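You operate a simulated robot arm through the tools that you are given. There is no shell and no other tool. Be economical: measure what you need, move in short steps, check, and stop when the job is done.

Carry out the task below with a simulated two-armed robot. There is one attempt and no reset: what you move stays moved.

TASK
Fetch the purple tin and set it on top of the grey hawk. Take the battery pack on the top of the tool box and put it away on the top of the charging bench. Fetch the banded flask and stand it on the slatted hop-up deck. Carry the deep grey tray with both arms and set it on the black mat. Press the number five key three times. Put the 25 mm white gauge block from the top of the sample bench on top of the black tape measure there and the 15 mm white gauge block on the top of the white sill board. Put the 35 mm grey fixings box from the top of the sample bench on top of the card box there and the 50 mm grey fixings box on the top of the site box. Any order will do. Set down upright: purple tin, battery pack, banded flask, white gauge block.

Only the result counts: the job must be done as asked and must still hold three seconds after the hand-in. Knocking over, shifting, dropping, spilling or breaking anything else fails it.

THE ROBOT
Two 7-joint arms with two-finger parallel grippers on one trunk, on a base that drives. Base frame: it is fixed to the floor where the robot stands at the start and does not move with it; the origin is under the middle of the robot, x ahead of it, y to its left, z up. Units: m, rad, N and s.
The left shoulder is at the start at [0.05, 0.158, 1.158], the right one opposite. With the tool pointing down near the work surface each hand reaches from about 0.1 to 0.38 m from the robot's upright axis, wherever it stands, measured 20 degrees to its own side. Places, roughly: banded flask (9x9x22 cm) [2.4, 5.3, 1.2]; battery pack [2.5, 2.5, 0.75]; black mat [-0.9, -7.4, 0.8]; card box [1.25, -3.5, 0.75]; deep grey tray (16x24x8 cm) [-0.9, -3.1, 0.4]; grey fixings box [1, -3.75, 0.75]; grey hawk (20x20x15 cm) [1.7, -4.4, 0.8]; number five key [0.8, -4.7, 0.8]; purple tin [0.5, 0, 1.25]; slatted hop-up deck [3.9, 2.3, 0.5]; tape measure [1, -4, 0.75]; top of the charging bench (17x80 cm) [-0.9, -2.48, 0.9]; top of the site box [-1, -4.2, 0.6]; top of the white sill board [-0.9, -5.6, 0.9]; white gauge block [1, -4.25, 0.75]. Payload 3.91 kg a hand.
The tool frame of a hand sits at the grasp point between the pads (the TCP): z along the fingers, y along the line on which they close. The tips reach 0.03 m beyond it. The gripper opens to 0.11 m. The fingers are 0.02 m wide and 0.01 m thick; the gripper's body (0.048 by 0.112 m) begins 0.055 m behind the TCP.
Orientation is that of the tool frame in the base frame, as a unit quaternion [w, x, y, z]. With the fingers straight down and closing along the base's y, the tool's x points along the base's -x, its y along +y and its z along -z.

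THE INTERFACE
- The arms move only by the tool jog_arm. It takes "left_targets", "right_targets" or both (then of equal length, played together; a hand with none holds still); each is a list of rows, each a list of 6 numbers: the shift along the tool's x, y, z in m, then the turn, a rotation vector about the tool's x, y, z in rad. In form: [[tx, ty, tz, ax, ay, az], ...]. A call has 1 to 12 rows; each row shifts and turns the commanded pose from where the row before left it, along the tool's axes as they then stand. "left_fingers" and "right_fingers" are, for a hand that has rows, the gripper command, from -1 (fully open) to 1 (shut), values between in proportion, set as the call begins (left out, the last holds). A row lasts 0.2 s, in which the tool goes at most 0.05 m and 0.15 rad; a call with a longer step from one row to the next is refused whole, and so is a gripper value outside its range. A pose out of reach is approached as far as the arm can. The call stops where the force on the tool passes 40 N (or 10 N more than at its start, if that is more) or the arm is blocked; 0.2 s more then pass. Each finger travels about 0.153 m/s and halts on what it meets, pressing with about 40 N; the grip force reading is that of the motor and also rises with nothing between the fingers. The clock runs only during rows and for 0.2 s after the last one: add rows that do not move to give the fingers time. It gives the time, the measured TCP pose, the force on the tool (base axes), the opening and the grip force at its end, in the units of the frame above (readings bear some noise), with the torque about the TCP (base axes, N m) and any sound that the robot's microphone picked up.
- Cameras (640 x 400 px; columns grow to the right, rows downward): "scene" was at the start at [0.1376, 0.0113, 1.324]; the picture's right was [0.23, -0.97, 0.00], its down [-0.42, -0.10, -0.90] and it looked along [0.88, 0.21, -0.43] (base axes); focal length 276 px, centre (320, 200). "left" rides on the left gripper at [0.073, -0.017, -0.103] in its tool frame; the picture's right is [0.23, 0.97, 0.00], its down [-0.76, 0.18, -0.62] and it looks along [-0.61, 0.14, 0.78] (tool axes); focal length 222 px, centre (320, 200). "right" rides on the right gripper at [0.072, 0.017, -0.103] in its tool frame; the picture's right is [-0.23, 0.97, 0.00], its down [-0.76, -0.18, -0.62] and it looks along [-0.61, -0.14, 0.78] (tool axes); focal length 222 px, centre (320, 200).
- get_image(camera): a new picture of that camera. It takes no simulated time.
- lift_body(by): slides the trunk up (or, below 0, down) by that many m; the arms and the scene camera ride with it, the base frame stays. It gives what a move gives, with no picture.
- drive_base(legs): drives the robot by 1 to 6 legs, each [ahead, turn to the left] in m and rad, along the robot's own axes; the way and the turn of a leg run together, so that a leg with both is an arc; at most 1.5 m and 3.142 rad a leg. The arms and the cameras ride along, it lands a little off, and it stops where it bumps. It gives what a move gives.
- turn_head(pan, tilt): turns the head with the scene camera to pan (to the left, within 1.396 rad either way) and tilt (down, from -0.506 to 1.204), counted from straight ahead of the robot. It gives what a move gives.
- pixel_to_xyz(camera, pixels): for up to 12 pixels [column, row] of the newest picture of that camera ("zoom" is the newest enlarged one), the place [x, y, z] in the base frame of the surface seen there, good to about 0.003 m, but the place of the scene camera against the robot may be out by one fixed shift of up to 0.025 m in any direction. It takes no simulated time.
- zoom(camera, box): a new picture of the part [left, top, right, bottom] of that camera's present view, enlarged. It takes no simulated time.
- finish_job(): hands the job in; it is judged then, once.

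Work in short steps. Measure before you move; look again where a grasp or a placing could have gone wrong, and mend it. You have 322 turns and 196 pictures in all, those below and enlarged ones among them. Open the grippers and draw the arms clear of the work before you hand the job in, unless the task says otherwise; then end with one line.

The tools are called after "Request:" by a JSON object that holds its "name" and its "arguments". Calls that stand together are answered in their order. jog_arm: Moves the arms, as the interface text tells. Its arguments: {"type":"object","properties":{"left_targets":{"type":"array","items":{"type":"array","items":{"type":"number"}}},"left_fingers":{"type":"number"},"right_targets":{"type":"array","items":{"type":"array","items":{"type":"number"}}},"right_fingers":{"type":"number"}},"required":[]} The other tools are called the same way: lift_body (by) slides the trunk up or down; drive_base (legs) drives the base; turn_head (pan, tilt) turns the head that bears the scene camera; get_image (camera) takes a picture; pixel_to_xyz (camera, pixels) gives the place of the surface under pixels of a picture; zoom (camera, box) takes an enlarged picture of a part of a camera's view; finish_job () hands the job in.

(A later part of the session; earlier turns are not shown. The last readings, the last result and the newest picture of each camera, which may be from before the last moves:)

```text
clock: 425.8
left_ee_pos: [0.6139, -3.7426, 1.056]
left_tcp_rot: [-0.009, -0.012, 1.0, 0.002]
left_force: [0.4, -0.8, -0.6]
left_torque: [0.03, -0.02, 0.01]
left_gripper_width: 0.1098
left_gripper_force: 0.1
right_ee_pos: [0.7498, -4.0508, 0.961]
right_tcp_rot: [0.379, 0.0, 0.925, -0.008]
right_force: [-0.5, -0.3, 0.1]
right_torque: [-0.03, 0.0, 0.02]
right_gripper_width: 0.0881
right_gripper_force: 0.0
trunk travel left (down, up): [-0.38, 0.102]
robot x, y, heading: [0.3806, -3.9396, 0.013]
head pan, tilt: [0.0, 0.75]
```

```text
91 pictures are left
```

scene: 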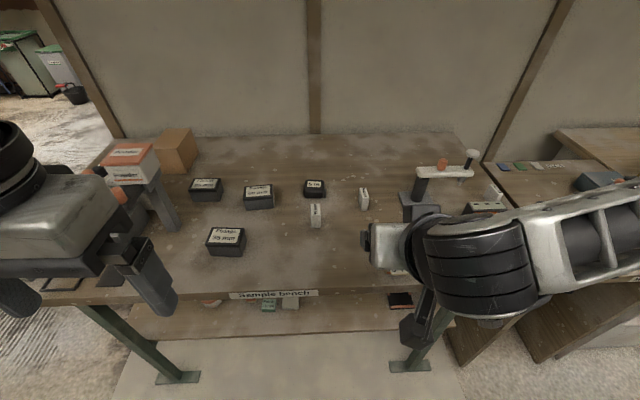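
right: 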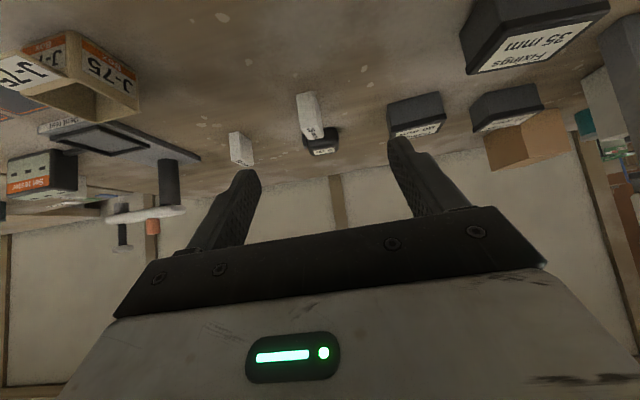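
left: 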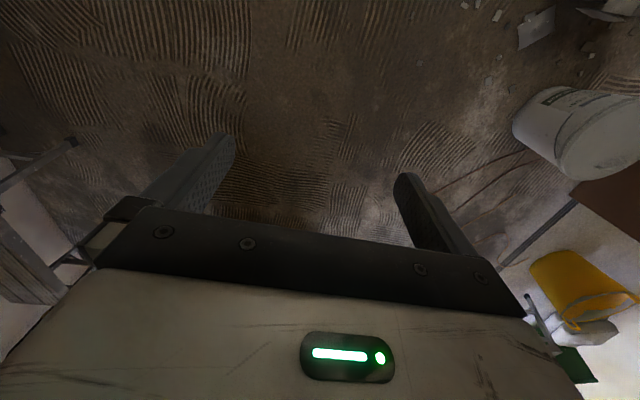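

The 25 mm block (310,115) and the tape (322,142) lie right ahead. I zoom and measure both.

Request:
{"name": "zoom", "arguments": {"camera": "right", "box": [270, 80, 370, 165]}}

Request:
{"name": "pixel_to_xyz", "arguments": {"camera": "zoom", "pixels": [[190, 150], [170, 150], [265, 200], [210, 300], [255, 330], [310, 280], [255, 280], [330, 450], [240, 420], [420, 420], [330, 480], [215, 90]]}}

```text
4.71 times, centred on (320, 122) of right
```

zoom: 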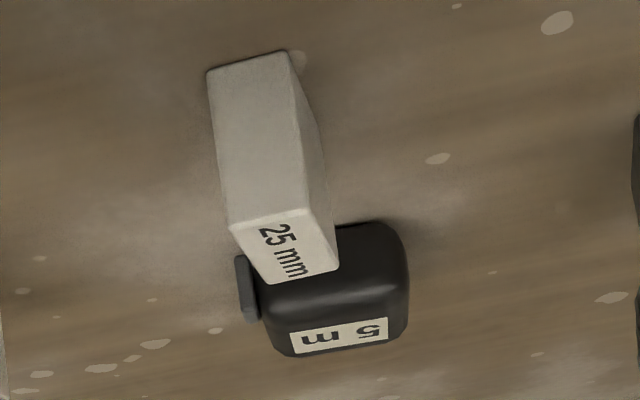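

```text
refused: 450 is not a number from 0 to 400
```

Request:
{"name": "pixel_to_xyz", "arguments": {"camera": "zoom", "pixels": [[225, 150], [290, 150], [235, 222], [305, 215], [270, 280], [335, 265], [285, 245], [212, 78], [285, 55], [345, 335], [345, 280], [310, 150]]}}

```text
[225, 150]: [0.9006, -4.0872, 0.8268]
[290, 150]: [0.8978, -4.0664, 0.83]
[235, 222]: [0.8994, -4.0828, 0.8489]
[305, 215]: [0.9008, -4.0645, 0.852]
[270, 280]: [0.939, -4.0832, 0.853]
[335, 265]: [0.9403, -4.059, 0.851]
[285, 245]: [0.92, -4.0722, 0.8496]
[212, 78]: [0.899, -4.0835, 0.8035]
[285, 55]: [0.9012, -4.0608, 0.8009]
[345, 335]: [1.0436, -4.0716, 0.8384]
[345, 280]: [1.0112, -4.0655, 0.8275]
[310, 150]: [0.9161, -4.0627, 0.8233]
```

Block: x 0.899–0.941, y -4.086 to -4.062, top 0.851, aligned with the axes; the tape's top (z 0.838) centre is near (1.045, -4.072). I go to just above the block.

Request:
{"name": "jog_arm", "arguments": {"right_targets": [[-0.0106, -0.008, 0.02, 0, 0, 0], [-0.0106, -0.008, 0.03, 0, 0, 0], [-0.0106, -0.008, 0.03, 0, 0, 0], [0, 0, 0.04, 0, 0, 0], [0, 0, 0.04, 0, 0, 0], [0, 0, 0, 0, 0, 0]], "right_fingers": -0.3}}

Request:
{"name": "get_image", "arguments": {"camera": "right"}}

```text
clock: 427.2
left_ee_pos: [0.6134, -3.7439, 1.0551]
left_tcp_rot: [-0.009, -0.011, 1.0, 0.002]
left_force: [-0.2, 0.3, -0.3]
left_torque: [-0.02, -0.03, -0.01]
left_gripper_width: 0.1097
left_gripper_force: 0.0
right_ee_pos: [0.885, -4.0763, 0.8702]
right_tcp_rot: [0.38, 0.0, 0.925, -0.009]
right_force: [0.6, 0.2, -0.7]
right_torque: [0.0, -0.01, -0.01]
right_gripper_width: 0.0715
right_gripper_force: 0.0
trunk travel left (down, up): [-0.38, 0.102]
robot x, y, heading: [0.3773, -3.9413, 0.014]
head pan, tilt: [0.0, 0.75]
```

```text
89 pictures are left
```

right: 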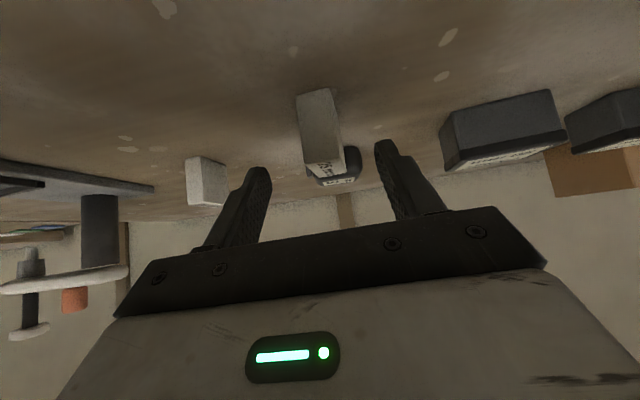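

Aligned. I go the last 5 cm and close on the block.

Request:
{"name": "jog_arm", "arguments": {"right_targets": [[0, 0.0015, 0.0245, 0, 0, 0], [0, 0.0015, 0.0245, 0, 0, 0], [0, 0, 0, 0, 0, 0]]}}

Request:
{"name": "jog_arm", "arguments": {"right_targets": [[0, 0, 0, 0, 0, 0], [0, 0, 0, 0, 0, 0], [0, 0, 0, 0, 0, 0], [0, 0, 0, 0, 0, 0]], "right_fingers": 1}}

Request:
{"name": "jog_arm", "arguments": {"right_targets": [[-0.0035, 0, -0.0035, 0, 0, 0], [-0.0035, 0, -0.0035, 0, 0, 0], [-0.007, 0, -0.007, 0, 0, 0], [-0.007, 0, -0.007, 0, 0, 0], [-0.01, 0, -0.01, 0, 0, 0], [-0.012, 0, -0.012, 0, 0, 0]]}}

Request:
{"name": "get_image", "arguments": {"camera": "right"}}

```text
clock: 428.0
left_ee_pos: [0.613, -3.7439, 1.0567]
left_tcp_rot: [-0.009, -0.013, 1.0, 0.002]
left_force: [0.3, 0.0, 0.0]
left_torque: [0.03, -0.01, 0.0]
left_gripper_width: 0.11
left_gripper_force: 0.1
right_ee_pos: [0.9212, -4.0742, 0.8353]
right_tcp_rot: [0.379, -0.001, 0.925, -0.008]
right_force: [0.6, 0.0, -0.9]
right_torque: [0.0, -0.01, 0.0]
right_gripper_width: 0.0716
right_gripper_force: 0.0
trunk travel left (down, up): [-0.38, 0.102]
robot x, y, heading: [0.3789, -3.9387, 0.015]
head pan, tilt: [0.0, 0.75]
```

```text
clock: 429.0
left_ee_pos: [0.6136, -3.7431, 1.0564]
left_tcp_rot: [-0.009, -0.012, 1.0, 0.001]
left_force: [-0.1, 0.0, -0.2]
left_torque: [0.0, -0.02, 0.0]
left_gripper_width: 0.1097
left_gripper_force: 0.1
right_ee_pos: [0.9219, -4.0737, 0.8362]
right_tcp_rot: [0.379, 0.0, 0.925, -0.008]
right_force: [0.8, 0.3, 0.1]
right_torque: [0.01, 0.03, 0.03]
right_gripper_width: 0.0243
right_gripper_force: 40.1
trunk travel left (down, up): [-0.38, 0.102]
robot x, y, heading: [0.3782, -3.9391, 0.013]
head pan, tilt: [0.0, 0.75]
```

```text
clock: 430.4
left_ee_pos: [0.6129, -3.7433, 1.0562]
left_tcp_rot: [-0.009, -0.012, 1.0, 0.002]
left_force: [0.0, -0.2, -0.2]
left_torque: [0.0, 0.01, -0.01]
left_gripper_width: 0.1099
left_gripper_force: 0.0
right_ee_pos: [0.9184, -4.0722, 0.8957]
right_tcp_rot: [0.378, 0.0, 0.926, -0.009]
right_force: [0.1, -0.5, -0.4]
right_torque: [-0.02, -0.06, 0.02]
right_gripper_width: 0.0243
right_gripper_force: 39.5
trunk travel left (down, up): [-0.38, 0.102]
robot x, y, heading: [0.3777, -3.9439, 0.017]
head pan, tilt: [0.0, 0.75]
```

```text
88 pictures are left
```

right: 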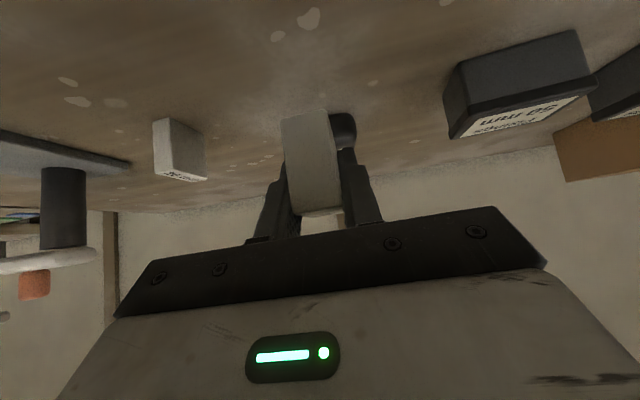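

Held at width 0.024. I move forward 0.124 to above the tape and check with the scene camera.

Request:
{"name": "jog_arm", "arguments": {"right_targets": [[-0.0219, -0.0005, 0.0219, 0, 0, 0], [-0.0219, -0.0005, 0.0219, 0, 0, 0], [-0.0219, -0.0005, 0.0219, 0, 0, 0], [-0.0219, -0.0005, 0.0219, 0, 0, 0], [0, 0, 0, 0, 0, 0]]}}

Request:
{"name": "turn_head", "arguments": {"pan": -0.2, "tilt": 0.8}}

Request:
{"name": "zoom", "arguments": {"camera": "scene", "box": [220, 120, 420, 260]}}

```text
clock: 431.6
left_ee_pos: [0.6131, -3.7443, 1.0558]
left_tcp_rot: [-0.009, -0.012, 1.0, 0.001]
left_force: [0.2, 0.0, -0.2]
left_torque: [-0.01, -0.04, -0.01]
left_gripper_width: 0.1099
left_gripper_force: 0.1
right_ee_pos: [1.042, -4.0726, 0.8967]
right_tcp_rot: [0.378, -0.001, 0.926, -0.008]
right_force: [-0.4, 0.6, -1.1]
right_torque: [-0.01, 0.01, -0.02]
right_gripper_width: 0.0243
right_gripper_force: 39.5
trunk travel left (down, up): [-0.38, 0.102]
robot x, y, heading: [0.379, -3.9348, 0.012]
head pan, tilt: [0.0, 0.75]
```

```text
clock: 432.3
left_ee_pos: [0.6126, -3.7436, 1.056]
left_tcp_rot: [-0.008, -0.013, 1.0, 0.002]
left_force: [0.3, -0.5, 0.3]
left_torque: [-0.02, 0.0, -0.03]
left_gripper_width: 0.11
left_gripper_force: 0.1
right_ee_pos: [1.0423, -4.0729, 0.8953]
right_tcp_rot: [0.379, -0.001, 0.926, -0.009]
right_force: [0.0, -0.6, -0.2]
right_torque: [0.01, 0.02, -0.01]
right_gripper_width: 0.0245
right_gripper_force: 39.5
trunk travel left (down, up): [-0.38, 0.102]
robot x, y, heading: [0.3797, -3.9371, 0.017]
head pan, tilt: [-0.201, 0.799]
```

```text
2.86 times, centred on (320, 190) of scene
```

zoom: 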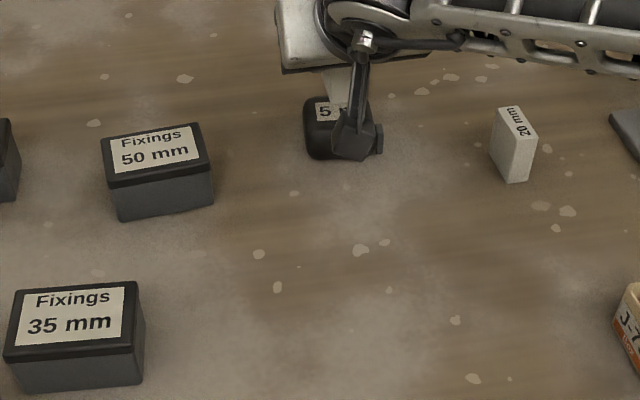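

The block is above the tape's label. I lower until it touches.

Request:
{"name": "jog_arm", "arguments": {"right_targets": [[0.0057, 0, 0.0057, 0, 0, 0], [0.0042, 0, 0.0042, 0, 0, 0], [0.0021, 0, 0.0021, 0, 0, 0]]}}

Request:
{"name": "jog_arm", "arguments": {"right_targets": [[0.0021, 0, 0.0021, 0, 0, 0], [0.0014, 0, 0.0014, 0, 0, 0]]}}

```text
clock: 433.1
left_ee_pos: [0.613, -3.7434, 1.0565]
left_tcp_rot: [-0.009, -0.013, 1.0, 0.001]
left_force: [0.1, 0.0, 0.5]
left_torque: [-0.01, -0.01, 0.0]
left_gripper_width: 0.1103
left_gripper_force: 0.2
right_ee_pos: [1.0408, -4.0761, 0.8791]
right_tcp_rot: [0.378, 0.0, 0.926, -0.008]
right_force: [-0.9, -0.6, -1.3]
right_torque: [0.04, -0.02, 0.01]
right_gripper_width: 0.0244
right_gripper_force: 39.9
trunk travel left (down, up): [-0.38, 0.102]
robot x, y, heading: [0.3797, -3.9374, 0.012]
head pan, tilt: [-0.201, 0.799]
```

```text
clock: 433.7
left_ee_pos: [0.6129, -3.7429, 1.0563]
left_tcp_rot: [-0.009, -0.013, 1.0, 0.002]
left_force: [-0.6, 0.0, 0.8]
left_torque: [0.01, 0.01, 0.01]
left_gripper_width: 0.1099
left_gripper_force: 0.1
right_ee_pos: [1.0424, -4.0759, 0.8731]
right_tcp_rot: [0.378, -0.001, 0.926, -0.008]
right_force: [-0.5, -0.2, 0.1]
right_torque: [0.02, -0.03, -0.03]
right_gripper_width: 0.0244
right_gripper_force: 39.7
trunk travel left (down, up): [-0.38, 0.102]
robot x, y, heading: [0.38, -3.9406, 0.011]
head pan, tilt: [-0.201, 0.799]
```

Request:
{"name": "jog_arm", "arguments": {"right_targets": [[0.0014, 0, 0.0014, 0, 0, 0], [0.0014, 0, 0.0014, 0, 0, 0]]}}

```text
clock: 434.3
left_ee_pos: [0.612, -3.7431, 1.0568]
left_tcp_rot: [-0.009, -0.012, 1.0, 0.002]
left_force: [0.5, -0.3, -0.3]
left_torque: [-0.03, -0.03, 0.0]
left_gripper_width: 0.1099
left_gripper_force: 0.1
right_ee_pos: [1.0421, -4.0756, 0.8718]
right_tcp_rot: [0.381, -0.001, 0.925, -0.008]
right_force: [-1.2, -0.3, 6.7]
right_torque: [0.05, 0.1, 0.01]
right_gripper_width: 0.0244
right_gripper_force: 39.6
trunk travel left (down, up): [-0.38, 0.102]
robot x, y, heading: [0.3841, -3.9391, 0.018]
head pan, tilt: [-0.201, 0.799]
```

Contact. I open the fingers gently and withdraw back and up along the tool axis.

Request:
{"name": "jog_arm", "arguments": {"right_targets": [[0, 0, 0, 0, 0, 0], [0, 0, 0, 0, 0, 0], [0, 0, 0, 0, 0, 0]], "right_fingers": 0.0}}

Request:
{"name": "jog_arm", "arguments": {"right_targets": [[0, 0, -0.015, 0, 0, 0], [0, 0, -0.03, 0, 0, 0], [0, 0, -0.04, 0, 0, 0], [0, 0, -0.04, 0, 0, 0], [0, 0, -0.04, 0, 0, 0], [0, 0, 0, 0, 0, 0]]}}

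Request:
{"name": "zoom", "arguments": {"camera": "scene", "box": [220, 120, 420, 260]}}

Request:
{"name": "get_image", "arguments": {"camera": "right"}}

```text
clock: 435.1
left_ee_pos: [0.6134, -3.7427, 1.0555]
left_tcp_rot: [-0.009, -0.013, 1.0, 0.001]
left_force: [0.7, -0.1, 0.4]
left_torque: [0.01, 0.02, -0.02]
left_gripper_width: 0.1101
left_gripper_force: 0.2
right_ee_pos: [1.0423, -4.0764, 0.8704]
right_tcp_rot: [0.379, 0.0, 0.925, -0.009]
right_force: [0.1, 0.2, -0.7]
right_torque: [-0.02, 0.02, 0.0]
right_gripper_width: 0.0549
right_gripper_force: 0.1
trunk travel left (down, up): [-0.38, 0.102]
robot x, y, heading: [0.3761, -3.9389, 0.016]
head pan, tilt: [-0.201, 0.799]
```

```text
clock: 436.5
left_ee_pos: [0.6128, -3.7433, 1.0557]
left_tcp_rot: [-0.008, -0.013, 1.0, 0.002]
left_force: [0.4, -1.0, -0.2]
left_torque: [-0.04, 0.03, -0.02]
left_gripper_width: 0.11
left_gripper_force: 0.1
right_ee_pos: [0.9257, -4.0732, 0.9855]
right_tcp_rot: [0.379, 0.0, 0.925, -0.007]
right_force: [-0.9, 0.2, 1.6]
right_torque: [0.04, -0.01, -0.01]
right_gripper_width: 0.0548
right_gripper_force: 0.1
trunk travel left (down, up): [-0.38, 0.102]
robot x, y, heading: [0.3762, -3.9375, 0.011]
head pan, tilt: [-0.201, 0.799]
```

```text
2.86 times, centred on (320, 190) of scene
```

zoom: 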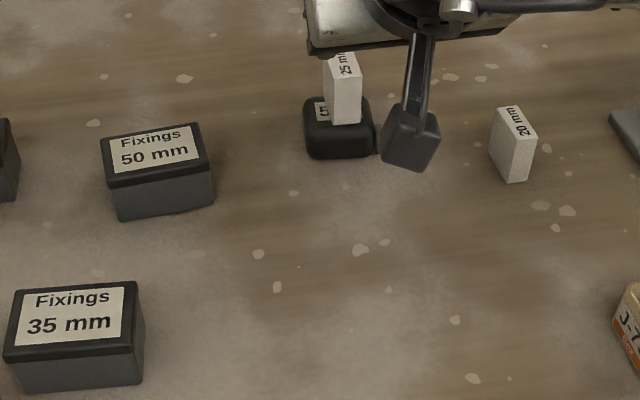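

```text
85 pictures are left
```

right: 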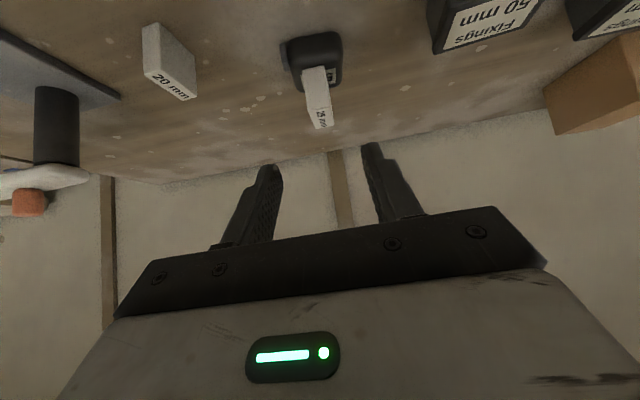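

The 25 mm block stands on the tape. Now the fixings boxes: I measure the lids of the 50 mm and 35 mm boxes in this zoom.

Request:
{"name": "zoom", "arguments": {"camera": "scene", "box": [220, 120, 420, 260]}}

Request:
{"name": "pixel_to_xyz", "arguments": {"camera": "zoom", "pixels": [[105, 142], [200, 128], [208, 168], [112, 183], [158, 155], [165, 210], [15, 298], [133, 288], [142, 340], [12, 355], [70, 320], [75, 375]]}}

```text
2.86 times, centred on (320, 190) of scene
```

zoom: 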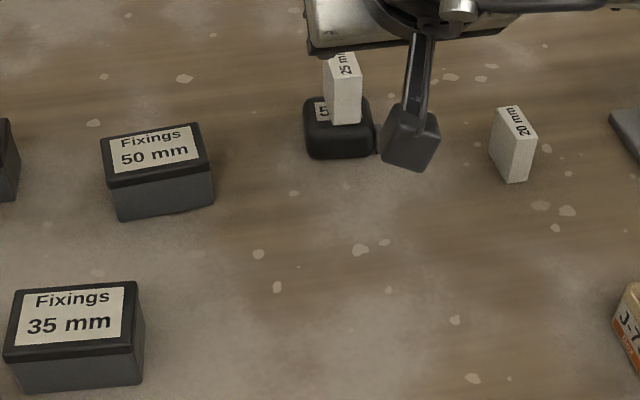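

```text
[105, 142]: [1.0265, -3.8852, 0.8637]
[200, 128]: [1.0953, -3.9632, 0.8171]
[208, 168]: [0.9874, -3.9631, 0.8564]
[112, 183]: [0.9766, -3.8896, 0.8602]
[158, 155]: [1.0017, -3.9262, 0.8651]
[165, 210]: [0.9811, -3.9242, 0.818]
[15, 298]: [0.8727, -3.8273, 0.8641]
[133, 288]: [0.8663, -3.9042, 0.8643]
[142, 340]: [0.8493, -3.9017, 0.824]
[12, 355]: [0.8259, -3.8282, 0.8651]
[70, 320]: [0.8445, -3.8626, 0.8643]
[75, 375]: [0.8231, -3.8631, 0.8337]
```

50 mm box: centre (0.992, -3.913), yaw +0.15; 35 mm box: centre (0.835, -3.850), yaw -0.08. I pivot 0.137 left and bring the right hand over the 50 mm box.

Request:
{"name": "drive_base", "arguments": {"legs": [[0, 0.137]]}}

Request:
{"name": "jog_arm", "arguments": {"right_targets": [[0.02, 0.025, 0, 0, 0, 0], [0.02, 0.025, 0, 0, 0, 0], [0.02, 0.025, 0, 0, 0, 0], [0, 0, 0.035, 0, 0, 0], [0, 0, 0.035, 0, 0, 0], [0, 0, 0.03, 0, 0, 0], [0, 0, 0, 0, 0, 0]], "right_fingers": -1}}

Request:
{"name": "get_image", "arguments": {"camera": "right"}}

```text
clock: 437.5
left_ee_pos: [0.5843, -3.7138, 1.0559]
left_tcp_rot: [-0.009, -0.079, 0.997, 0.001]
left_force: [0.1, -0.3, 0.3]
left_torque: [-0.03, 0.0, 0.04]
left_gripper_width: 0.1099
left_gripper_force: 0.0
right_ee_pos: [0.9388, -3.998, 0.9869]
right_tcp_rot: [0.379, -0.063, 0.923, 0.017]
right_force: [0.4, 0.7, 0.5]
right_torque: [0.03, 0.01, -0.01]
right_gripper_width: 0.0548
right_gripper_force: 0.0
trunk travel left (down, up): [-0.38, 0.102]
robot x, y, heading: [0.3758, -3.9419, 0.153]
head pan, tilt: [-0.201, 0.799]
```

```text
clock: 439.1
left_ee_pos: [0.5838, -3.7129, 1.056]
left_tcp_rot: [-0.009, -0.08, 0.997, 0.001]
left_force: [0.2, 0.4, 0.3]
left_torque: [-0.01, 0.03, -0.02]
left_gripper_width: 0.11
left_gripper_force: 0.1
right_ee_pos: [0.957, -3.9216, 0.8718]
right_tcp_rot: [0.378, -0.064, 0.924, 0.017]
right_force: [0.3, 0.2, 0.1]
right_torque: [-0.01, 0.0, -0.01]
right_gripper_width: 0.11
right_gripper_force: 0.0
trunk travel left (down, up): [-0.38, 0.102]
robot x, y, heading: [0.3802, -3.9392, 0.151]
head pan, tilt: [-0.201, 0.799]
```

```text
83 pictures are left
```

right: 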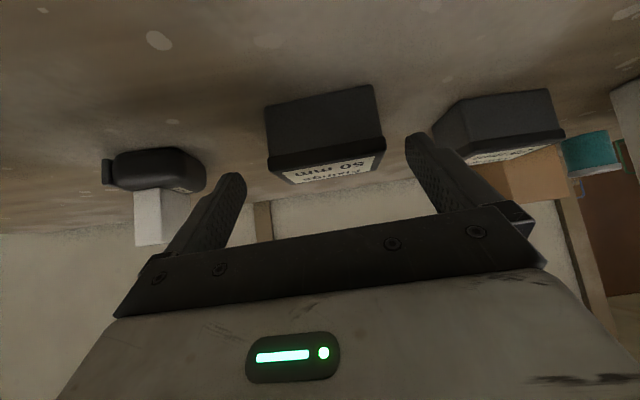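

Centred between the fingers. I measure the lid quickly with this camera before closing in.

Request:
{"name": "pixel_to_xyz", "arguments": {"camera": "right", "pixels": [[275, 160], [380, 145], [325, 155], [290, 182], [372, 168], [330, 172]]}}

```text
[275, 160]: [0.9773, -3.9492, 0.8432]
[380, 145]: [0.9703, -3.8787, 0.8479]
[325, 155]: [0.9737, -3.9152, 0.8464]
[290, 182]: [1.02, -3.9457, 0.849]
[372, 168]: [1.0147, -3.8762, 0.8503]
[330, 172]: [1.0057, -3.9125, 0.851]
```

Centre (0.997, -3.912). I move in, close and lift.

Request:
{"name": "jog_arm", "arguments": {"right_targets": [[-0.0018, 0.0018, 0.0272, 0, 0, 0], [-0.0018, 0.0018, 0.0272, 0, 0, 0], [0, 0, 0, 0, 0, 0]]}}

Request:
{"name": "jog_arm", "arguments": {"right_targets": [[0, 0, 0, 0, 0, 0], [0, 0, 0, 0, 0, 0], [0, 0, 0, 0, 0, 0]], "right_fingers": 1}}

Request:
{"name": "jog_arm", "arguments": {"right_targets": [[-0.0035, 0, -0.0035, 0, 0, 0], [-0.0035, 0, -0.0035, 0, 0, 0], [-0.007, 0, -0.007, 0, 0, 0], [-0.007, 0, -0.007, 0, 0, 0], [-0.014, 0, -0.014, 0, 0, 0], [-0.02, 0, -0.02, 0, 0, 0], [-0.02, 0, -0.02, 0, 0, 0]]}}

Request:
{"name": "get_image", "arguments": {"camera": "right"}}

```text
clock: 439.9
left_ee_pos: [0.584, -3.7136, 1.0564]
left_tcp_rot: [-0.009, -0.08, 0.997, 0.0]
left_force: [-0.7, 0.0, -0.6]
left_torque: [-0.01, -0.03, -0.02]
left_gripper_width: 0.1101
left_gripper_force: 0.1
right_ee_pos: [0.995, -3.9164, 0.8361]
right_tcp_rot: [0.378, -0.063, 0.923, 0.017]
right_force: [-0.4, 0.2, -1.4]
right_torque: [0.0, 0.02, 0.0]
right_gripper_width: 0.1101
right_gripper_force: 0.1
trunk travel left (down, up): [-0.38, 0.102]
robot x, y, heading: [0.3803, -3.9374, 0.146]
head pan, tilt: [-0.201, 0.799]
```

```text
clock: 440.7
left_ee_pos: [0.5839, -3.7138, 1.0566]
left_tcp_rot: [-0.01, -0.08, 0.997, 0.001]
left_force: [-0.2, 0.1, 0.7]
left_torque: [-0.02, -0.02, -0.03]
left_gripper_width: 0.1102
left_gripper_force: 0.1
right_ee_pos: [0.9955, -3.915, 0.8357]
right_tcp_rot: [0.378, -0.063, 0.923, 0.018]
right_force: [-0.4, 0.5, 0.5]
right_torque: [0.2, 0.12, -0.03]
right_gripper_width: 0.08
right_gripper_force: 40.2
trunk travel left (down, up): [-0.38, 0.102]
robot x, y, heading: [0.3826, -3.9386, 0.152]
head pan, tilt: [-0.201, 0.799]
```

```text
clock: 442.3
left_ee_pos: [0.5846, -3.7137, 1.056]
left_tcp_rot: [-0.008, -0.08, 0.997, 0.001]
left_force: [-0.7, -0.2, 0.4]
left_torque: [0.01, -0.02, -0.05]
left_gripper_width: 0.1101
left_gripper_force: 0.1
right_ee_pos: [0.9991, -3.91, 0.942]
right_tcp_rot: [0.378, -0.064, 0.923, 0.017]
right_force: [0.8, -0.7, -2.7]
right_torque: [0.0, -0.03, 0.03]
right_gripper_width: 0.0798
right_gripper_force: 39.7
trunk travel left (down, up): [-0.38, 0.102]
robot x, y, heading: [0.3786, -3.9436, 0.151]
head pan, tilt: [-0.201, 0.799]
```

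```text
82 pictures are left
```

right: 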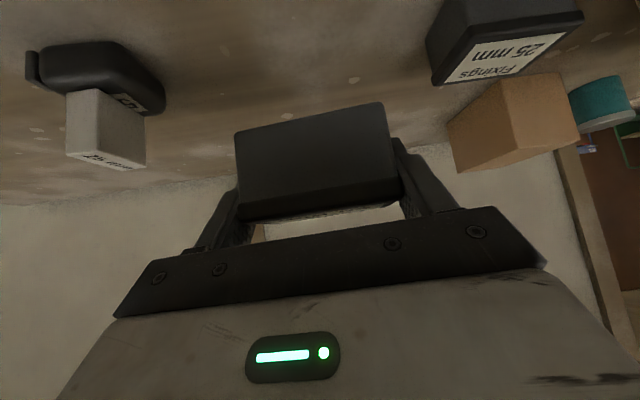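

Held. I draw the right hand back and up with the box, pivot to heading -0.08, and tilt the left hand 45° toward the 35 mm box.

Request:
{"name": "jog_arm", "arguments": {"right_targets": [[0.02, -0.01, -0.035, 0, 0, 0], [0.02, -0.01, -0.035, 0, 0, 0], [0.02, -0.01, -0.035, 0, 0, 0], [0.02, -0.01, -0.035, 0, 0, 0], [0.02, -0.01, -0.035, 0, 0, 0]]}}

Request:
{"name": "drive_base", "arguments": {"legs": [[0, -0.235]]}}

Request:
{"name": "jog_arm", "arguments": {"left_targets": [[-0.03, -0.012, 0.0, 0, -0.131, 0], [-0.03, -0.012, 0, 0, -0.131, 0], [-0.03, -0.012, 0, 0, -0.131, 0], [-0.02, -0.012, 0, 0, -0.131, 0], [0, -0.012, 0.02, 0, -0.131, 0], [0, -0.01, 0.02, 0, -0.131, 0], [0, 0, 0, 0, 0, 0]], "left_fingers": -1}}

Request:
{"name": "get_image", "arguments": {"camera": "left"}}

```text
clock: 443.5
left_ee_pos: [0.584, -3.714, 1.0571]
left_tcp_rot: [-0.009, -0.08, 0.997, 0.001]
left_force: [0.0, 0.5, -0.3]
left_torque: [0.0, -0.01, 0.01]
left_gripper_width: 0.1101
left_gripper_force: 0.0
right_ee_pos: [0.8118, -3.9862, 0.9971]
right_tcp_rot: [0.378, -0.062, 0.924, 0.016]
right_force: [-0.3, 0.6, -2.4]
right_torque: [0.01, 0.06, -0.02]
right_gripper_width: 0.0799
right_gripper_force: 39.8
trunk travel left (down, up): [-0.38, 0.102]
robot x, y, heading: [0.3802, -3.9382, 0.15]
head pan, tilt: [-0.201, 0.799]
```

```text
clock: 444.7
left_ee_pos: [0.6303, -3.7676, 1.0555]
left_tcp_rot: [-0.009, 0.037, 0.999, 0.002]
left_force: [0.4, -0.4, 0.1]
left_torque: [0.0, -0.01, 0.01]
left_gripper_width: 0.1099
left_gripper_force: 0.1
right_ee_pos: [0.7898, -4.0845, 0.9973]
right_tcp_rot: [0.378, 0.044, 0.925, -0.026]
right_force: [-0.1, 0.6, -3.0]
right_torque: [0.05, 0.04, 0.0]
right_gripper_width: 0.0798
right_gripper_force: 40.2
trunk travel left (down, up): [-0.38, 0.102]
robot x, y, heading: [0.382, -3.9379, -0.086]
head pan, tilt: [-0.201, 0.799]
```

```text
clock: 446.3
left_ee_pos: [0.7594, -3.8527, 1.039]
left_tcp_rot: [0.374, 0.035, 0.927, -0.012]
left_force: [0.8, -0.6, -0.5]
left_torque: [0.0, -0.01, 0.01]
left_gripper_width: 0.1102
left_gripper_force: 0.0
left hand out of reach, approached as far as the arm can: row 6
right_ee_pos: [0.7904, -4.0843, 0.997]
right_tcp_rot: [0.378, 0.044, 0.924, -0.026]
right_force: [-0.5, 0.5, -3.1]
right_torque: [-0.02, -0.02, 0.01]
right_gripper_width: 0.0796
right_gripper_force: 40.2
trunk travel left (down, up): [-0.38, 0.102]
robot x, y, heading: [0.3784, -3.9385, -0.085]
head pan, tilt: [-0.201, 0.799]
```

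```text
81 pictures are left
```

left: 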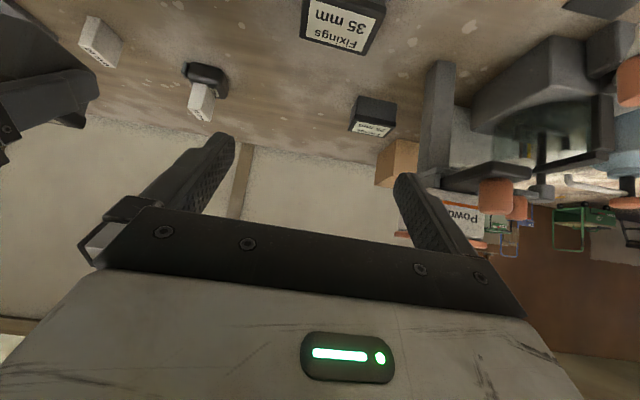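

The 35 mm box shows at (345,20). I measure it and the stand on its left.

Request:
{"name": "pixel_to_xyz", "arguments": {"camera": "left", "pixels": [[345, 15], [305, 10], [382, 15], [303, 35], [370, 50], [335, 42], [440, 130], [430, 80], [460, 190], [455, 215]]}}

```text
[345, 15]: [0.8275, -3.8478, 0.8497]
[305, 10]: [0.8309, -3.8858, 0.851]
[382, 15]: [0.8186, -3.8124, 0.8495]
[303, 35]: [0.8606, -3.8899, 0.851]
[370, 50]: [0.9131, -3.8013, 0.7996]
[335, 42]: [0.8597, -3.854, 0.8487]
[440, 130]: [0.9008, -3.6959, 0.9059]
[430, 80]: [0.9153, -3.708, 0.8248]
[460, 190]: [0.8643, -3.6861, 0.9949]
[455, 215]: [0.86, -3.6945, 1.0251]
```

Box centre (0.838, -3.851). I bring the left hand down to it, stopping shortly before.

Request:
{"name": "jog_arm", "arguments": {"left_targets": [[0.03, 0.003, 0.01, 0, 0, 0], [0.03, 0.003, 0.01, 0, 0, 0], [0.028, 0.003, 0.02, 0, 0, 0], [0, 0, 0.04, 0, 0, 0], [0, 0, 0.04, 0, 0, 0], [0, 0, 0.04, 0, 0, 0], [0, 0, 0, 0, 0, 0]]}}

Request:
{"name": "get_image", "arguments": {"camera": "left"}}

```text
clock: 447.9
left_ee_pos: [0.8468, -3.8181, 0.9003]
left_tcp_rot: [0.374, 0.035, 0.927, -0.012]
left_force: [0.2, 0.3, -0.6]
left_torque: [-0.04, -0.02, -0.02]
left_gripper_width: 0.1098
left_gripper_force: 0.0
left hand out of reach, approached as far as the arm can: row 1, 2, 3, 4, 5, 6
right_ee_pos: [0.7909, -4.0851, 0.9968]
right_tcp_rot: [0.378, 0.045, 0.924, -0.027]
right_force: [0.3, -0.2, -3.5]
right_torque: [-0.02, 0.01, 0.04]
right_gripper_width: 0.0799
right_gripper_force: 39.4
trunk travel left (down, up): [-0.38, 0.102]
robot x, y, heading: [0.3836, -3.9389, -0.084]
head pan, tilt: [-0.201, 0.799]
```

```text
80 pictures are left
```

left: 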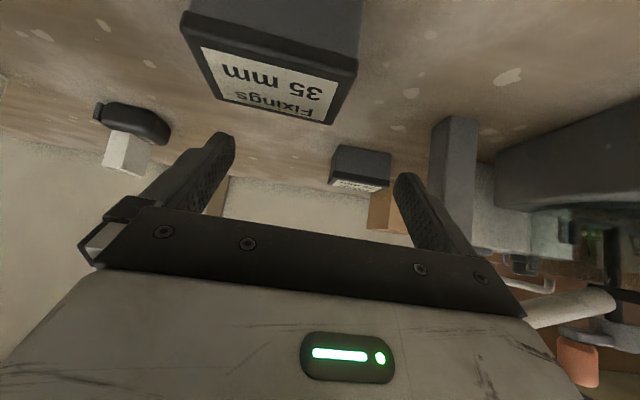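

At this short distance the 45° tilt runs out of reach and drifted left. I lift, back the base 0.13 and re-approach at longer reach.

Request:
{"name": "jog_arm", "arguments": {"left_targets": [[-0.025, 0, -0.025, 0, 0, 0], [-0.025, 0, -0.025, 0, 0, 0], [0, 0, 0, 0, 0, 0]]}}

Request:
{"name": "drive_base", "arguments": {"legs": [[-0.13, 0]]}}

Request:
{"name": "jog_arm", "arguments": {"left_targets": [[-0.02, -0.008, 0.025, 0, 0, 0], [-0.02, -0.008, 0.025, 0, 0, 0], [-0.02, -0.008, 0.025, 0, 0, 0], [0, 0, 0.02, 0, 0, 0], [0, 0, 0, 0, 0, 0]]}}

```text
clock: 448.7
left_ee_pos: [0.8469, -3.8202, 0.9704]
left_tcp_rot: [0.375, 0.034, 0.926, -0.012]
left_force: [0.8, -0.4, 0.1]
left_torque: [0.0, 0.01, 0.01]
left_gripper_width: 0.11
left_gripper_force: 0.1
right_ee_pos: [0.7904, -4.0835, 0.9964]
right_tcp_rot: [0.378, 0.045, 0.924, -0.027]
right_force: [-0.3, -0.2, -1.8]
right_torque: [-0.02, 0.03, -0.03]
right_gripper_width: 0.08
right_gripper_force: 39.9
trunk travel left (down, up): [-0.38, 0.102]
robot x, y, heading: [0.379, -3.9416, -0.083]
head pan, tilt: [-0.201, 0.799]
```

```text
clock: 450.0
left_ee_pos: [0.7191, -3.8092, 0.9697]
left_tcp_rot: [0.375, 0.036, 0.926, -0.013]
left_force: [0.0, 0.4, -0.4]
left_torque: [0.0, 0.01, 0.0]
left_gripper_width: 0.1102
left_gripper_force: 0.1
right_ee_pos: [0.6609, -4.076, 0.9963]
right_tcp_rot: [0.378, 0.046, 0.924, -0.028]
right_force: [-1.2, -0.8, -2.1]
right_torque: [-0.02, 0.01, 0.0]
right_gripper_width: 0.08
right_gripper_force: 40.0
trunk travel left (down, up): [-0.38, 0.102]
robot x, y, heading: [0.2547, -3.9309, -0.085]
head pan, tilt: [-0.201, 0.799]
```

```text
clock: 451.2
left_ee_pos: [0.817, -3.8201, 0.9561]
left_tcp_rot: [0.375, 0.038, 0.926, -0.014]
left_force: [-1.1, 0.2, -0.4]
left_torque: [0.0, -0.02, 0.03]
left_gripper_width: 0.1099
left_gripper_force: 0.1
left hand out of reach, approached as far as the arm can: row 3, 4
right_ee_pos: [0.6623, -4.0751, 0.9976]
right_tcp_rot: [0.378, 0.045, 0.924, -0.028]
right_force: [0.9, -0.2, -2.4]
right_torque: [0.01, 0.03, 0.01]
right_gripper_width: 0.0799
right_gripper_force: 40.1
trunk travel left (down, up): [-0.38, 0.102]
robot x, y, heading: [0.2521, -3.9313, -0.085]
head pan, tilt: [-0.201, 0.799]
```

I try going straight down now with the remaining sideways shift.

Request:
{"name": "jog_arm", "arguments": {"left_targets": [[0.014, -0.005, 0.014, 0, 0, 0], [0.02, -0.008, 0.025, 0, 0, 0], [0.02, -0.008, 0.025, 0, 0, 0], [0, -0.005, 0, 0, 0, 0], [0, 0, 0, 0, 0, 0]]}}

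Request:
{"name": "get_image", "arguments": {"camera": "left"}}

```text
clock: 452.4
left_ee_pos: [0.7972, -3.7971, 0.9102]
left_tcp_rot: [0.374, 0.036, 0.927, -0.013]
left_force: [-0.1, -0.4, -0.4]
left_torque: [0.05, 0.01, 0.0]
left_gripper_width: 0.1101
left_gripper_force: 0.1
left hand out of reach, approached as far as the arm can: row 1, 2, 3, 4
right_ee_pos: [0.6618, -4.0747, 0.9962]
right_tcp_rot: [0.378, 0.046, 0.924, -0.027]
right_force: [-0.9, -0.2, -3.1]
right_torque: [0.03, 0.01, -0.02]
right_gripper_width: 0.08
right_gripper_force: 40.2
trunk travel left (down, up): [-0.38, 0.102]
robot x, y, heading: [0.2549, -3.9282, -0.09]
head pan, tilt: [-0.201, 0.799]
```

```text
79 pictures are left
```

left: 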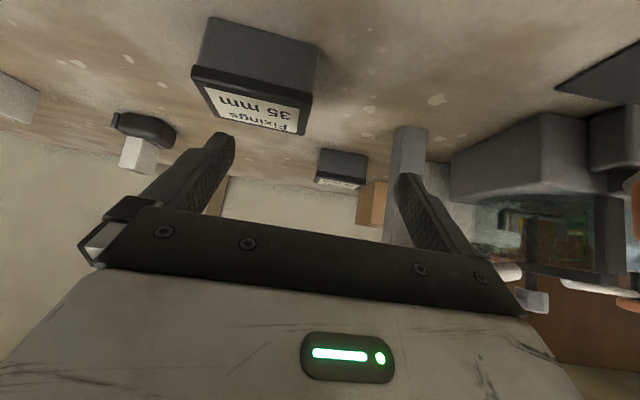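

The left arm is stuck at a limit here. I retract it to a tool-down rest pose and use the right arm for all boxes, taking the 50 mm box to the site box first.

Request:
{"name": "jog_arm", "arguments": {"left_targets": [[-0.02, 0.01, -0.03, 0, 0, 0], [-0.02, 0.01, -0.03, 0, 0, 0], [0, 0, -0.04, 0, 0, 0], [0, 0, -0.03, 0, 0.131, 0], [0, 0, -0.02, 0, 0.131, 0], [0, 0, 0, 0, 0.131, 0], [0.02, 0, 0, 0, 0.131, 0], [0.03, 0, 0, 0, 0.131, 0], [0.03, 0, 0, 0, 0.13, 0], [0.04, 0, 0, 0, 0, 0], [0, 0, 0, 0, 0, 0]]}}

Request:
{"name": "drive_base", "arguments": {"legs": [[-0.3, 0]]}}

Request:
{"name": "turn_head", "arguments": {"pan": 0, "tilt": 0.6}}

Request:
{"name": "drive_base", "arguments": {"legs": [[0, -1.57], [0, -1.4]]}}

Request:
{"name": "get_image", "arguments": {"camera": "scene"}}

```text
clock: 454.8
left_ee_pos: [0.6086, -3.7616, 1.0307]
left_tcp_rot: [-0.009, 0.037, 0.999, 0.002]
left_force: [0.0, -0.7, -0.2]
left_torque: [0.0, 0.02, -0.02]
left_gripper_width: 0.1102
left_gripper_force: 0.1
right_ee_pos: [0.6617, -4.0737, 0.9962]
right_tcp_rot: [0.377, 0.046, 0.925, -0.028]
right_force: [0.2, -0.9, -2.2]
right_torque: [0.02, 0.02, 0.0]
right_gripper_width: 0.0799
right_gripper_force: 40.3
trunk travel left (down, up): [-0.38, 0.102]
robot x, y, heading: [0.249, -3.9268, -0.084]
head pan, tilt: [-0.201, 0.799]
```

```text
clock: 456.8
left_ee_pos: [0.3123, -3.7385, 1.0298]
left_tcp_rot: [-0.008, 0.043, 0.999, 0.002]
left_force: [0.2, 0.1, 0.9]
left_torque: [0.02, 0.01, 0.02]
left_gripper_width: 0.11
left_gripper_force: 0.0
right_ee_pos: [0.362, -4.052, 0.9978]
right_tcp_rot: [0.377, 0.05, 0.924, -0.029]
right_force: [-0.8, 0.1, -2.5]
right_torque: [0.0, 0.02, -0.04]
right_gripper_width: 0.0799
right_gripper_force: 39.9
trunk travel left (down, up): [-0.38, 0.102]
robot x, y, heading: [-0.0483, -3.9032, -0.094]
head pan, tilt: [-0.201, 0.799]
```

```text
clock: 457.6
left_ee_pos: [0.3111, -3.7369, 1.0311]
left_tcp_rot: [-0.009, 0.042, 0.999, 0.002]
left_force: [-0.3, 0.0, 1.1]
left_torque: [-0.02, 0.01, 0.01]
left_gripper_width: 0.11
left_gripper_force: 0.1
right_ee_pos: [0.3623, -4.0512, 0.997]
right_tcp_rot: [0.376, 0.05, 0.925, -0.029]
right_force: [0.0, -0.4, -3.4]
right_torque: [0.02, 0.03, -0.01]
right_gripper_width: 0.0798
right_gripper_force: 40.1
trunk travel left (down, up): [-0.38, 0.102]
robot x, y, heading: [-0.0438, -3.9027, -0.097]
head pan, tilt: [0.0, 0.6]
```

```text
clock: 465.3
left_ee_pos: [-0.3777, -4.1191, 1.0315]
left_tcp_rot: [0.002, 0.999, 0.034, 0.009]
left_force: [-0.5, -0.3, -1.0]
left_torque: [-0.01, -0.01, 0.0]
left_gripper_width: 0.1101
left_gripper_force: 0.0
right_ee_pos: [-0.4745, -3.8171, 0.9967]
right_tcp_rot: [0.0, 0.926, 0.021, -0.378]
right_force: [-0.4, 0.0, -3.6]
right_torque: [0.04, -0.04, 0.01]
right_gripper_width: 0.0797
right_gripper_force: 40.2
trunk travel left (down, up): [-0.38, 0.102]
robot x, y, heading: [-0.0477, -3.9022, -3.082]
head pan, tilt: [0.0, 0.6]
```

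```text
78 pictures are left
```

scene: 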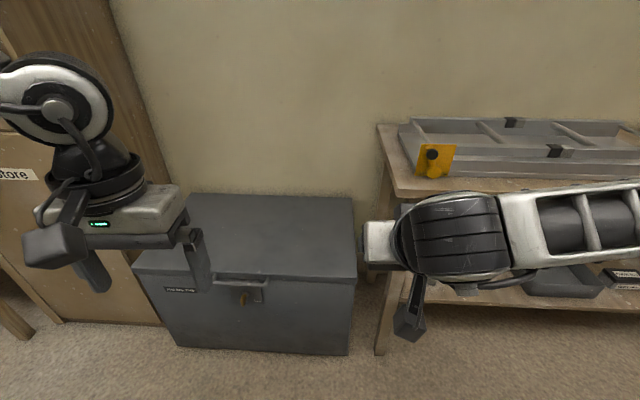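

The site box (grey chest) is ahead-left. I measure its top.

Request:
{"name": "pixel_to_xyz", "arguments": {"camera": "scene", "pixels": [[150, 262], [355, 272], [350, 205], [215, 200], [260, 235], [300, 250], [380, 135], [380, 330], [175, 330]]}}

```text
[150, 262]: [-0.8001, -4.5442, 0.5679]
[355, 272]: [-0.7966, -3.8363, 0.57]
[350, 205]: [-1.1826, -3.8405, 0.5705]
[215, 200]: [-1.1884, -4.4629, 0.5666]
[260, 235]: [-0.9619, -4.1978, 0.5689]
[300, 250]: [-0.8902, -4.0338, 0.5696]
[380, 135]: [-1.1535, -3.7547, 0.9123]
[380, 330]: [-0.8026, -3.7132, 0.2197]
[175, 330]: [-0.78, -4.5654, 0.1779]
```

Site box top is z≈0.555, x -1.17 to -0.78. I drive to (-0.40, -4.22), face it and lower the trunk.

Request:
{"name": "drive_base", "arguments": {"legs": [[0, 0.675], [0.474, 0], [0, -0.72]]}}

Request:
{"name": "lift_body", "arguments": {"by": -0.2}}

Request:
{"name": "get_image", "arguments": {"camera": "scene"}}

```text
clock: 471.8
left_ee_pos: [-0.7351, -4.4272, 1.0312]
left_tcp_rot: [0.002, 1.0, 0.022, 0.009]
left_force: [-0.8, -0.7, 0.8]
left_torque: [0.0, -0.01, 0.02]
left_gripper_width: 0.11
left_gripper_force: 0.0
right_ee_pos: [-0.8253, -4.1229, 0.9971]
right_tcp_rot: [-0.004, 0.926, 0.011, -0.378]
right_force: [0.0, -0.6, -2.0]
right_torque: [0.03, -0.04, 0.01]
right_gripper_width: 0.0799
right_gripper_force: 40.4
trunk travel left (down, up): [-0.38, 0.102]
robot x, y, heading: [-0.4018, -4.2194, -3.105]
head pan, tilt: [0.0, 0.6]
```

```text
clock: 473.9
left_ee_pos: [-0.7346, -4.4274, 0.8304]
left_tcp_rot: [0.001, 1.0, 0.023, 0.008]
left_force: [-0.9, 0.3, 0.5]
left_torque: [0.01, -0.01, -0.02]
left_gripper_width: 0.1103
left_gripper_force: 0.1
right_ee_pos: [-0.8257, -4.1227, 0.7975]
right_tcp_rot: [-0.004, 0.926, 0.01, -0.378]
right_force: [0.6, 0.3, -2.4]
right_torque: [-0.02, 0.0, -0.01]
right_gripper_width: 0.08
right_gripper_force: 39.8
trunk travel left (down, up): [-0.18, 0.302]
robot x, y, heading: [-0.4039, -4.2179, -3.104]
head pan, tilt: [0.0, 0.6]
```

```text
77 pictures are left
```

scene: 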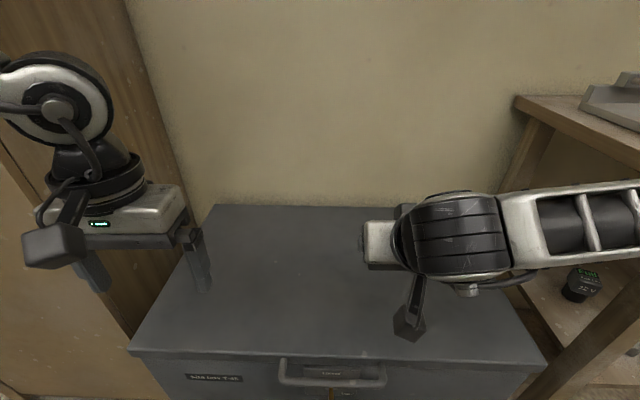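

I bring the box forward 0.1 and down 0.18 toward the chest top.

Request:
{"name": "jog_arm", "arguments": {"right_targets": [[-0.02, 0, 0.035, 0, 0, 0], [-0.02, 0, 0.035, 0, 0, 0], [0.02, 0, 0.035, 0, 0, 0], [0.025, 0, 0.03, 0, 0, 0], [0.025, 0, 0.03, 0, 0, 0], [0.025, 0, 0.03, 0, 0, 0], [0, 0, 0, 0, 0, 0]]}}

```text
clock: 475.5
left_ee_pos: [-0.7353, -4.4258, 0.8313]
left_tcp_rot: [0.002, 1.0, 0.023, 0.009]
left_force: [-0.7, -0.6, 0.3]
left_torque: [0.02, 0.01, -0.01]
left_gripper_width: 0.1102
left_gripper_force: 0.0
right_ee_pos: [-0.923, -4.1217, 0.6185]
right_tcp_rot: [-0.005, 0.926, 0.01, -0.377]
right_force: [-0.1, -0.4, -3.8]
right_torque: [0.02, 0.0, 0.02]
right_gripper_width: 0.0801
right_gripper_force: 39.7
trunk travel left (down, up): [-0.18, 0.302]
robot x, y, heading: [-0.3982, -4.213, -3.107]
head pan, tilt: [0.0, 0.6]
```

Good reach. Box base is about 0.03 above the lid; I feel down in small steps.

Request:
{"name": "jog_arm", "arguments": {"right_targets": [[0.0064, 0, 0.0064, 0, 0, 0], [0.0064, 0, 0.0064, 0, 0, 0], [0.0028, 0, 0.0028, 0, 0, 0]]}}

Request:
{"name": "jog_arm", "arguments": {"right_targets": [[0.0028, 0, 0.0028, 0, 0, 0], [0.0021, 0, 0.0021, 0, 0, 0]]}}

```text
clock: 476.3
left_ee_pos: [-0.7347, -4.4271, 0.8314]
left_tcp_rot: [0.001, 1.0, 0.022, 0.008]
left_force: [0.6, 0.3, -0.1]
left_torque: [-0.02, 0.0, 0.0]
left_gripper_width: 0.1101
left_gripper_force: 0.1
right_ee_pos: [-0.9221, -4.1216, 0.5971]
right_tcp_rot: [-0.004, 0.926, 0.01, -0.378]
right_force: [-0.3, 0.2, -2.3]
right_torque: [0.0, -0.03, 0.01]
right_gripper_width: 0.0797
right_gripper_force: 39.8
trunk travel left (down, up): [-0.18, 0.302]
robot x, y, heading: [-0.4003, -4.2159, -3.107]
head pan, tilt: [0.0, 0.6]
```

```text
clock: 476.9
left_ee_pos: [-0.735, -4.4258, 0.8317]
left_tcp_rot: [0.001, 1.0, 0.022, 0.008]
left_force: [-0.6, -0.3, 0.0]
left_torque: [0.0, 0.0, 0.0]
left_gripper_width: 0.1099
left_gripper_force: 0.1
right_ee_pos: [-0.9238, -4.1205, 0.5915]
right_tcp_rot: [-0.004, 0.925, 0.01, -0.379]
right_force: [2.4, 0.7, 3.6]
right_torque: [-0.23, -0.18, 0.13]
right_gripper_width: 0.0798
right_gripper_force: 40.3
trunk travel left (down, up): [-0.18, 0.302]
robot x, y, heading: [-0.4025, -4.2156, -3.111]
head pan, tilt: [0.0, 0.6]
```

Contact. I open, withdraw along the tool axis and check.

Request:
{"name": "jog_arm", "arguments": {"right_targets": [[0, 0, 0, 0, 0, 0], [0, 0, 0, 0, 0, 0], [0, 0, 0, 0, 0, 0]], "right_fingers": -1}}

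Request:
{"name": "jog_arm", "arguments": {"right_targets": [[0, 0, -0.03, 0, 0, 0], [0, 0, -0.04, 0, 0, 0], [0, 0, -0.04, 0, 0, 0], [-0.02, 0, -0.04, 0, 0, 0]]}}

Request:
{"name": "drive_base", "arguments": {"legs": [[-0.3, 0]]}}

Request:
{"name": "get_image", "arguments": {"camera": "scene"}}

```text
clock: 477.7
left_ee_pos: [-0.7357, -4.4274, 0.8307]
left_tcp_rot: [0.001, 1.0, 0.023, 0.008]
left_force: [-0.9, 0.0, -0.1]
left_torque: [-0.04, 0.02, 0.01]
left_gripper_width: 0.1097
left_gripper_force: 0.1
right_ee_pos: [-0.9228, -4.1213, 0.5897]
right_tcp_rot: [-0.005, 0.926, 0.009, -0.378]
right_force: [-0.5, -0.4, 1.0]
right_torque: [-0.04, -0.02, 0.0]
right_gripper_width: 0.1103
right_gripper_force: 0.0
trunk travel left (down, up): [-0.18, 0.302]
robot x, y, heading: [-0.4014, -4.2155, -3.103]
head pan, tilt: [0.0, 0.6]
```

```text
clock: 478.7
left_ee_pos: [-0.7346, -4.4265, 0.8304]
left_tcp_rot: [0.002, 1.0, 0.022, 0.009]
left_force: [-0.1, 0.3, 0.9]
left_torque: [-0.01, 0.01, 0.0]
left_gripper_width: 0.1097
left_gripper_force: 0.1
right_ee_pos: [-0.8306, -4.1228, 0.7115]
right_tcp_rot: [-0.005, 0.926, 0.01, -0.378]
right_force: [-0.9, 0.1, 0.7]
right_torque: [0.0, 0.04, 0.01]
right_gripper_width: 0.1099
right_gripper_force: 0.0
trunk travel left (down, up): [-0.18, 0.302]
robot x, y, heading: [-0.4003, -4.2173, -3.106]
head pan, tilt: [0.0, 0.6]
```

```text
clock: 480.8
left_ee_pos: [-0.4353, -4.4169, 0.8314]
left_tcp_rot: [0.001, 1.0, 0.024, 0.008]
left_force: [0.1, 1.2, 0.2]
left_torque: [0.02, 0.01, 0.01]
left_gripper_width: 0.11
left_gripper_force: 0.1
right_ee_pos: [-0.534, -4.1142, 0.711]
right_tcp_rot: [-0.004, 0.926, 0.012, -0.378]
right_force: [-0.1, 0.5, 0.1]
right_torque: [0.01, -0.01, 0.0]
right_gripper_width: 0.1099
right_gripper_force: 0.0
trunk travel left (down, up): [-0.18, 0.302]
robot x, y, heading: [-0.1007, -4.2109, -3.11]
head pan, tilt: [0.0, 0.6]
```

```text
76 pictures are left
```

scene: 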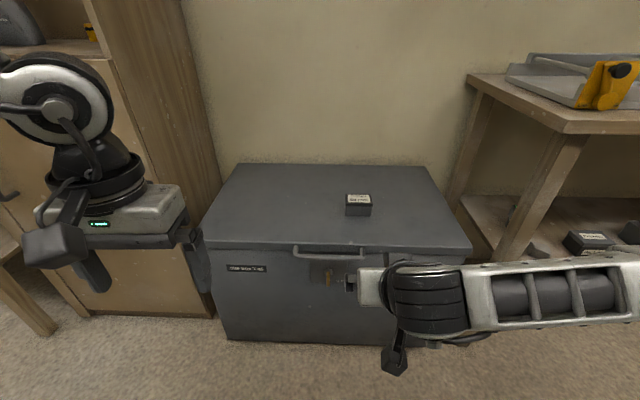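

The 50 mm box is on the site box. Now the 35 mm box: I raise the trunk and drive to (0.29, -3.70), heading -0.08.

Request:
{"name": "lift_body", "arguments": {"by": 0.22}}

Request:
{"name": "drive_base", "arguments": {"legs": [[0, -2.25], [0.644, 0], [0, -1.0]]}}

Request:
{"name": "get_image", "arguments": {"camera": "right"}}

```text
clock: 483.1
left_ee_pos: [-0.4362, -4.4174, 1.051]
left_tcp_rot: [0.001, 1.0, 0.024, 0.009]
left_force: [0.5, -0.7, 0.4]
left_torque: [0.01, 0.0, -0.03]
left_gripper_width: 0.1104
left_gripper_force: 0.1
right_ee_pos: [-0.5339, -4.1149, 0.931]
right_tcp_rot: [-0.005, 0.926, 0.012, -0.378]
right_force: [-0.1, 0.2, 0.5]
right_torque: [-0.01, 0.01, 0.0]
right_gripper_width: 0.1098
right_gripper_force: 0.1
trunk travel left (down, up): [-0.4, 0.082]
robot x, y, heading: [-0.1022, -4.2024, -3.102]
head pan, tilt: [0.0, 0.6]
```

```text
clock: 494.6
left_ee_pos: [0.6049, -3.4424, 1.0523]
left_tcp_rot: [-0.008, -0.006, 1.0, 0.002]
left_force: [1.2, -0.5, 0.4]
left_torque: [0.01, 0.01, 0.03]
left_gripper_width: 0.11
left_gripper_force: 0.0
right_ee_pos: [0.6906, -3.7483, 0.9303]
right_tcp_rot: [0.377, 0.004, 0.926, -0.01]
right_force: [-1.3, 0.2, -0.2]
right_torque: [0.03, 0.03, 0.01]
right_gripper_width: 0.1099
right_gripper_force: 0.1
trunk travel left (down, up): [-0.4, 0.082]
robot x, y, heading: [0.2637, -3.6423, 0.005]
head pan, tilt: [0.0, 0.6]
```

```text
75 pictures are left
```

right: 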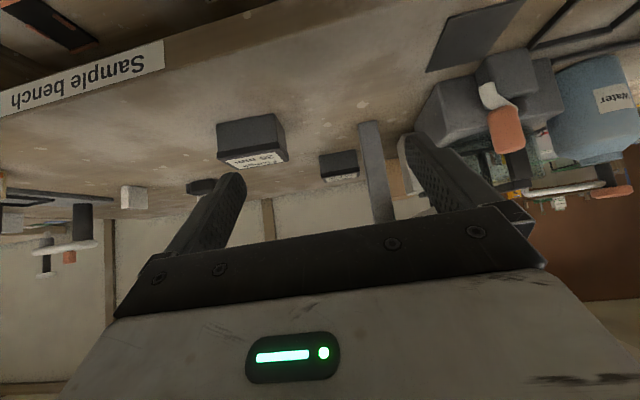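

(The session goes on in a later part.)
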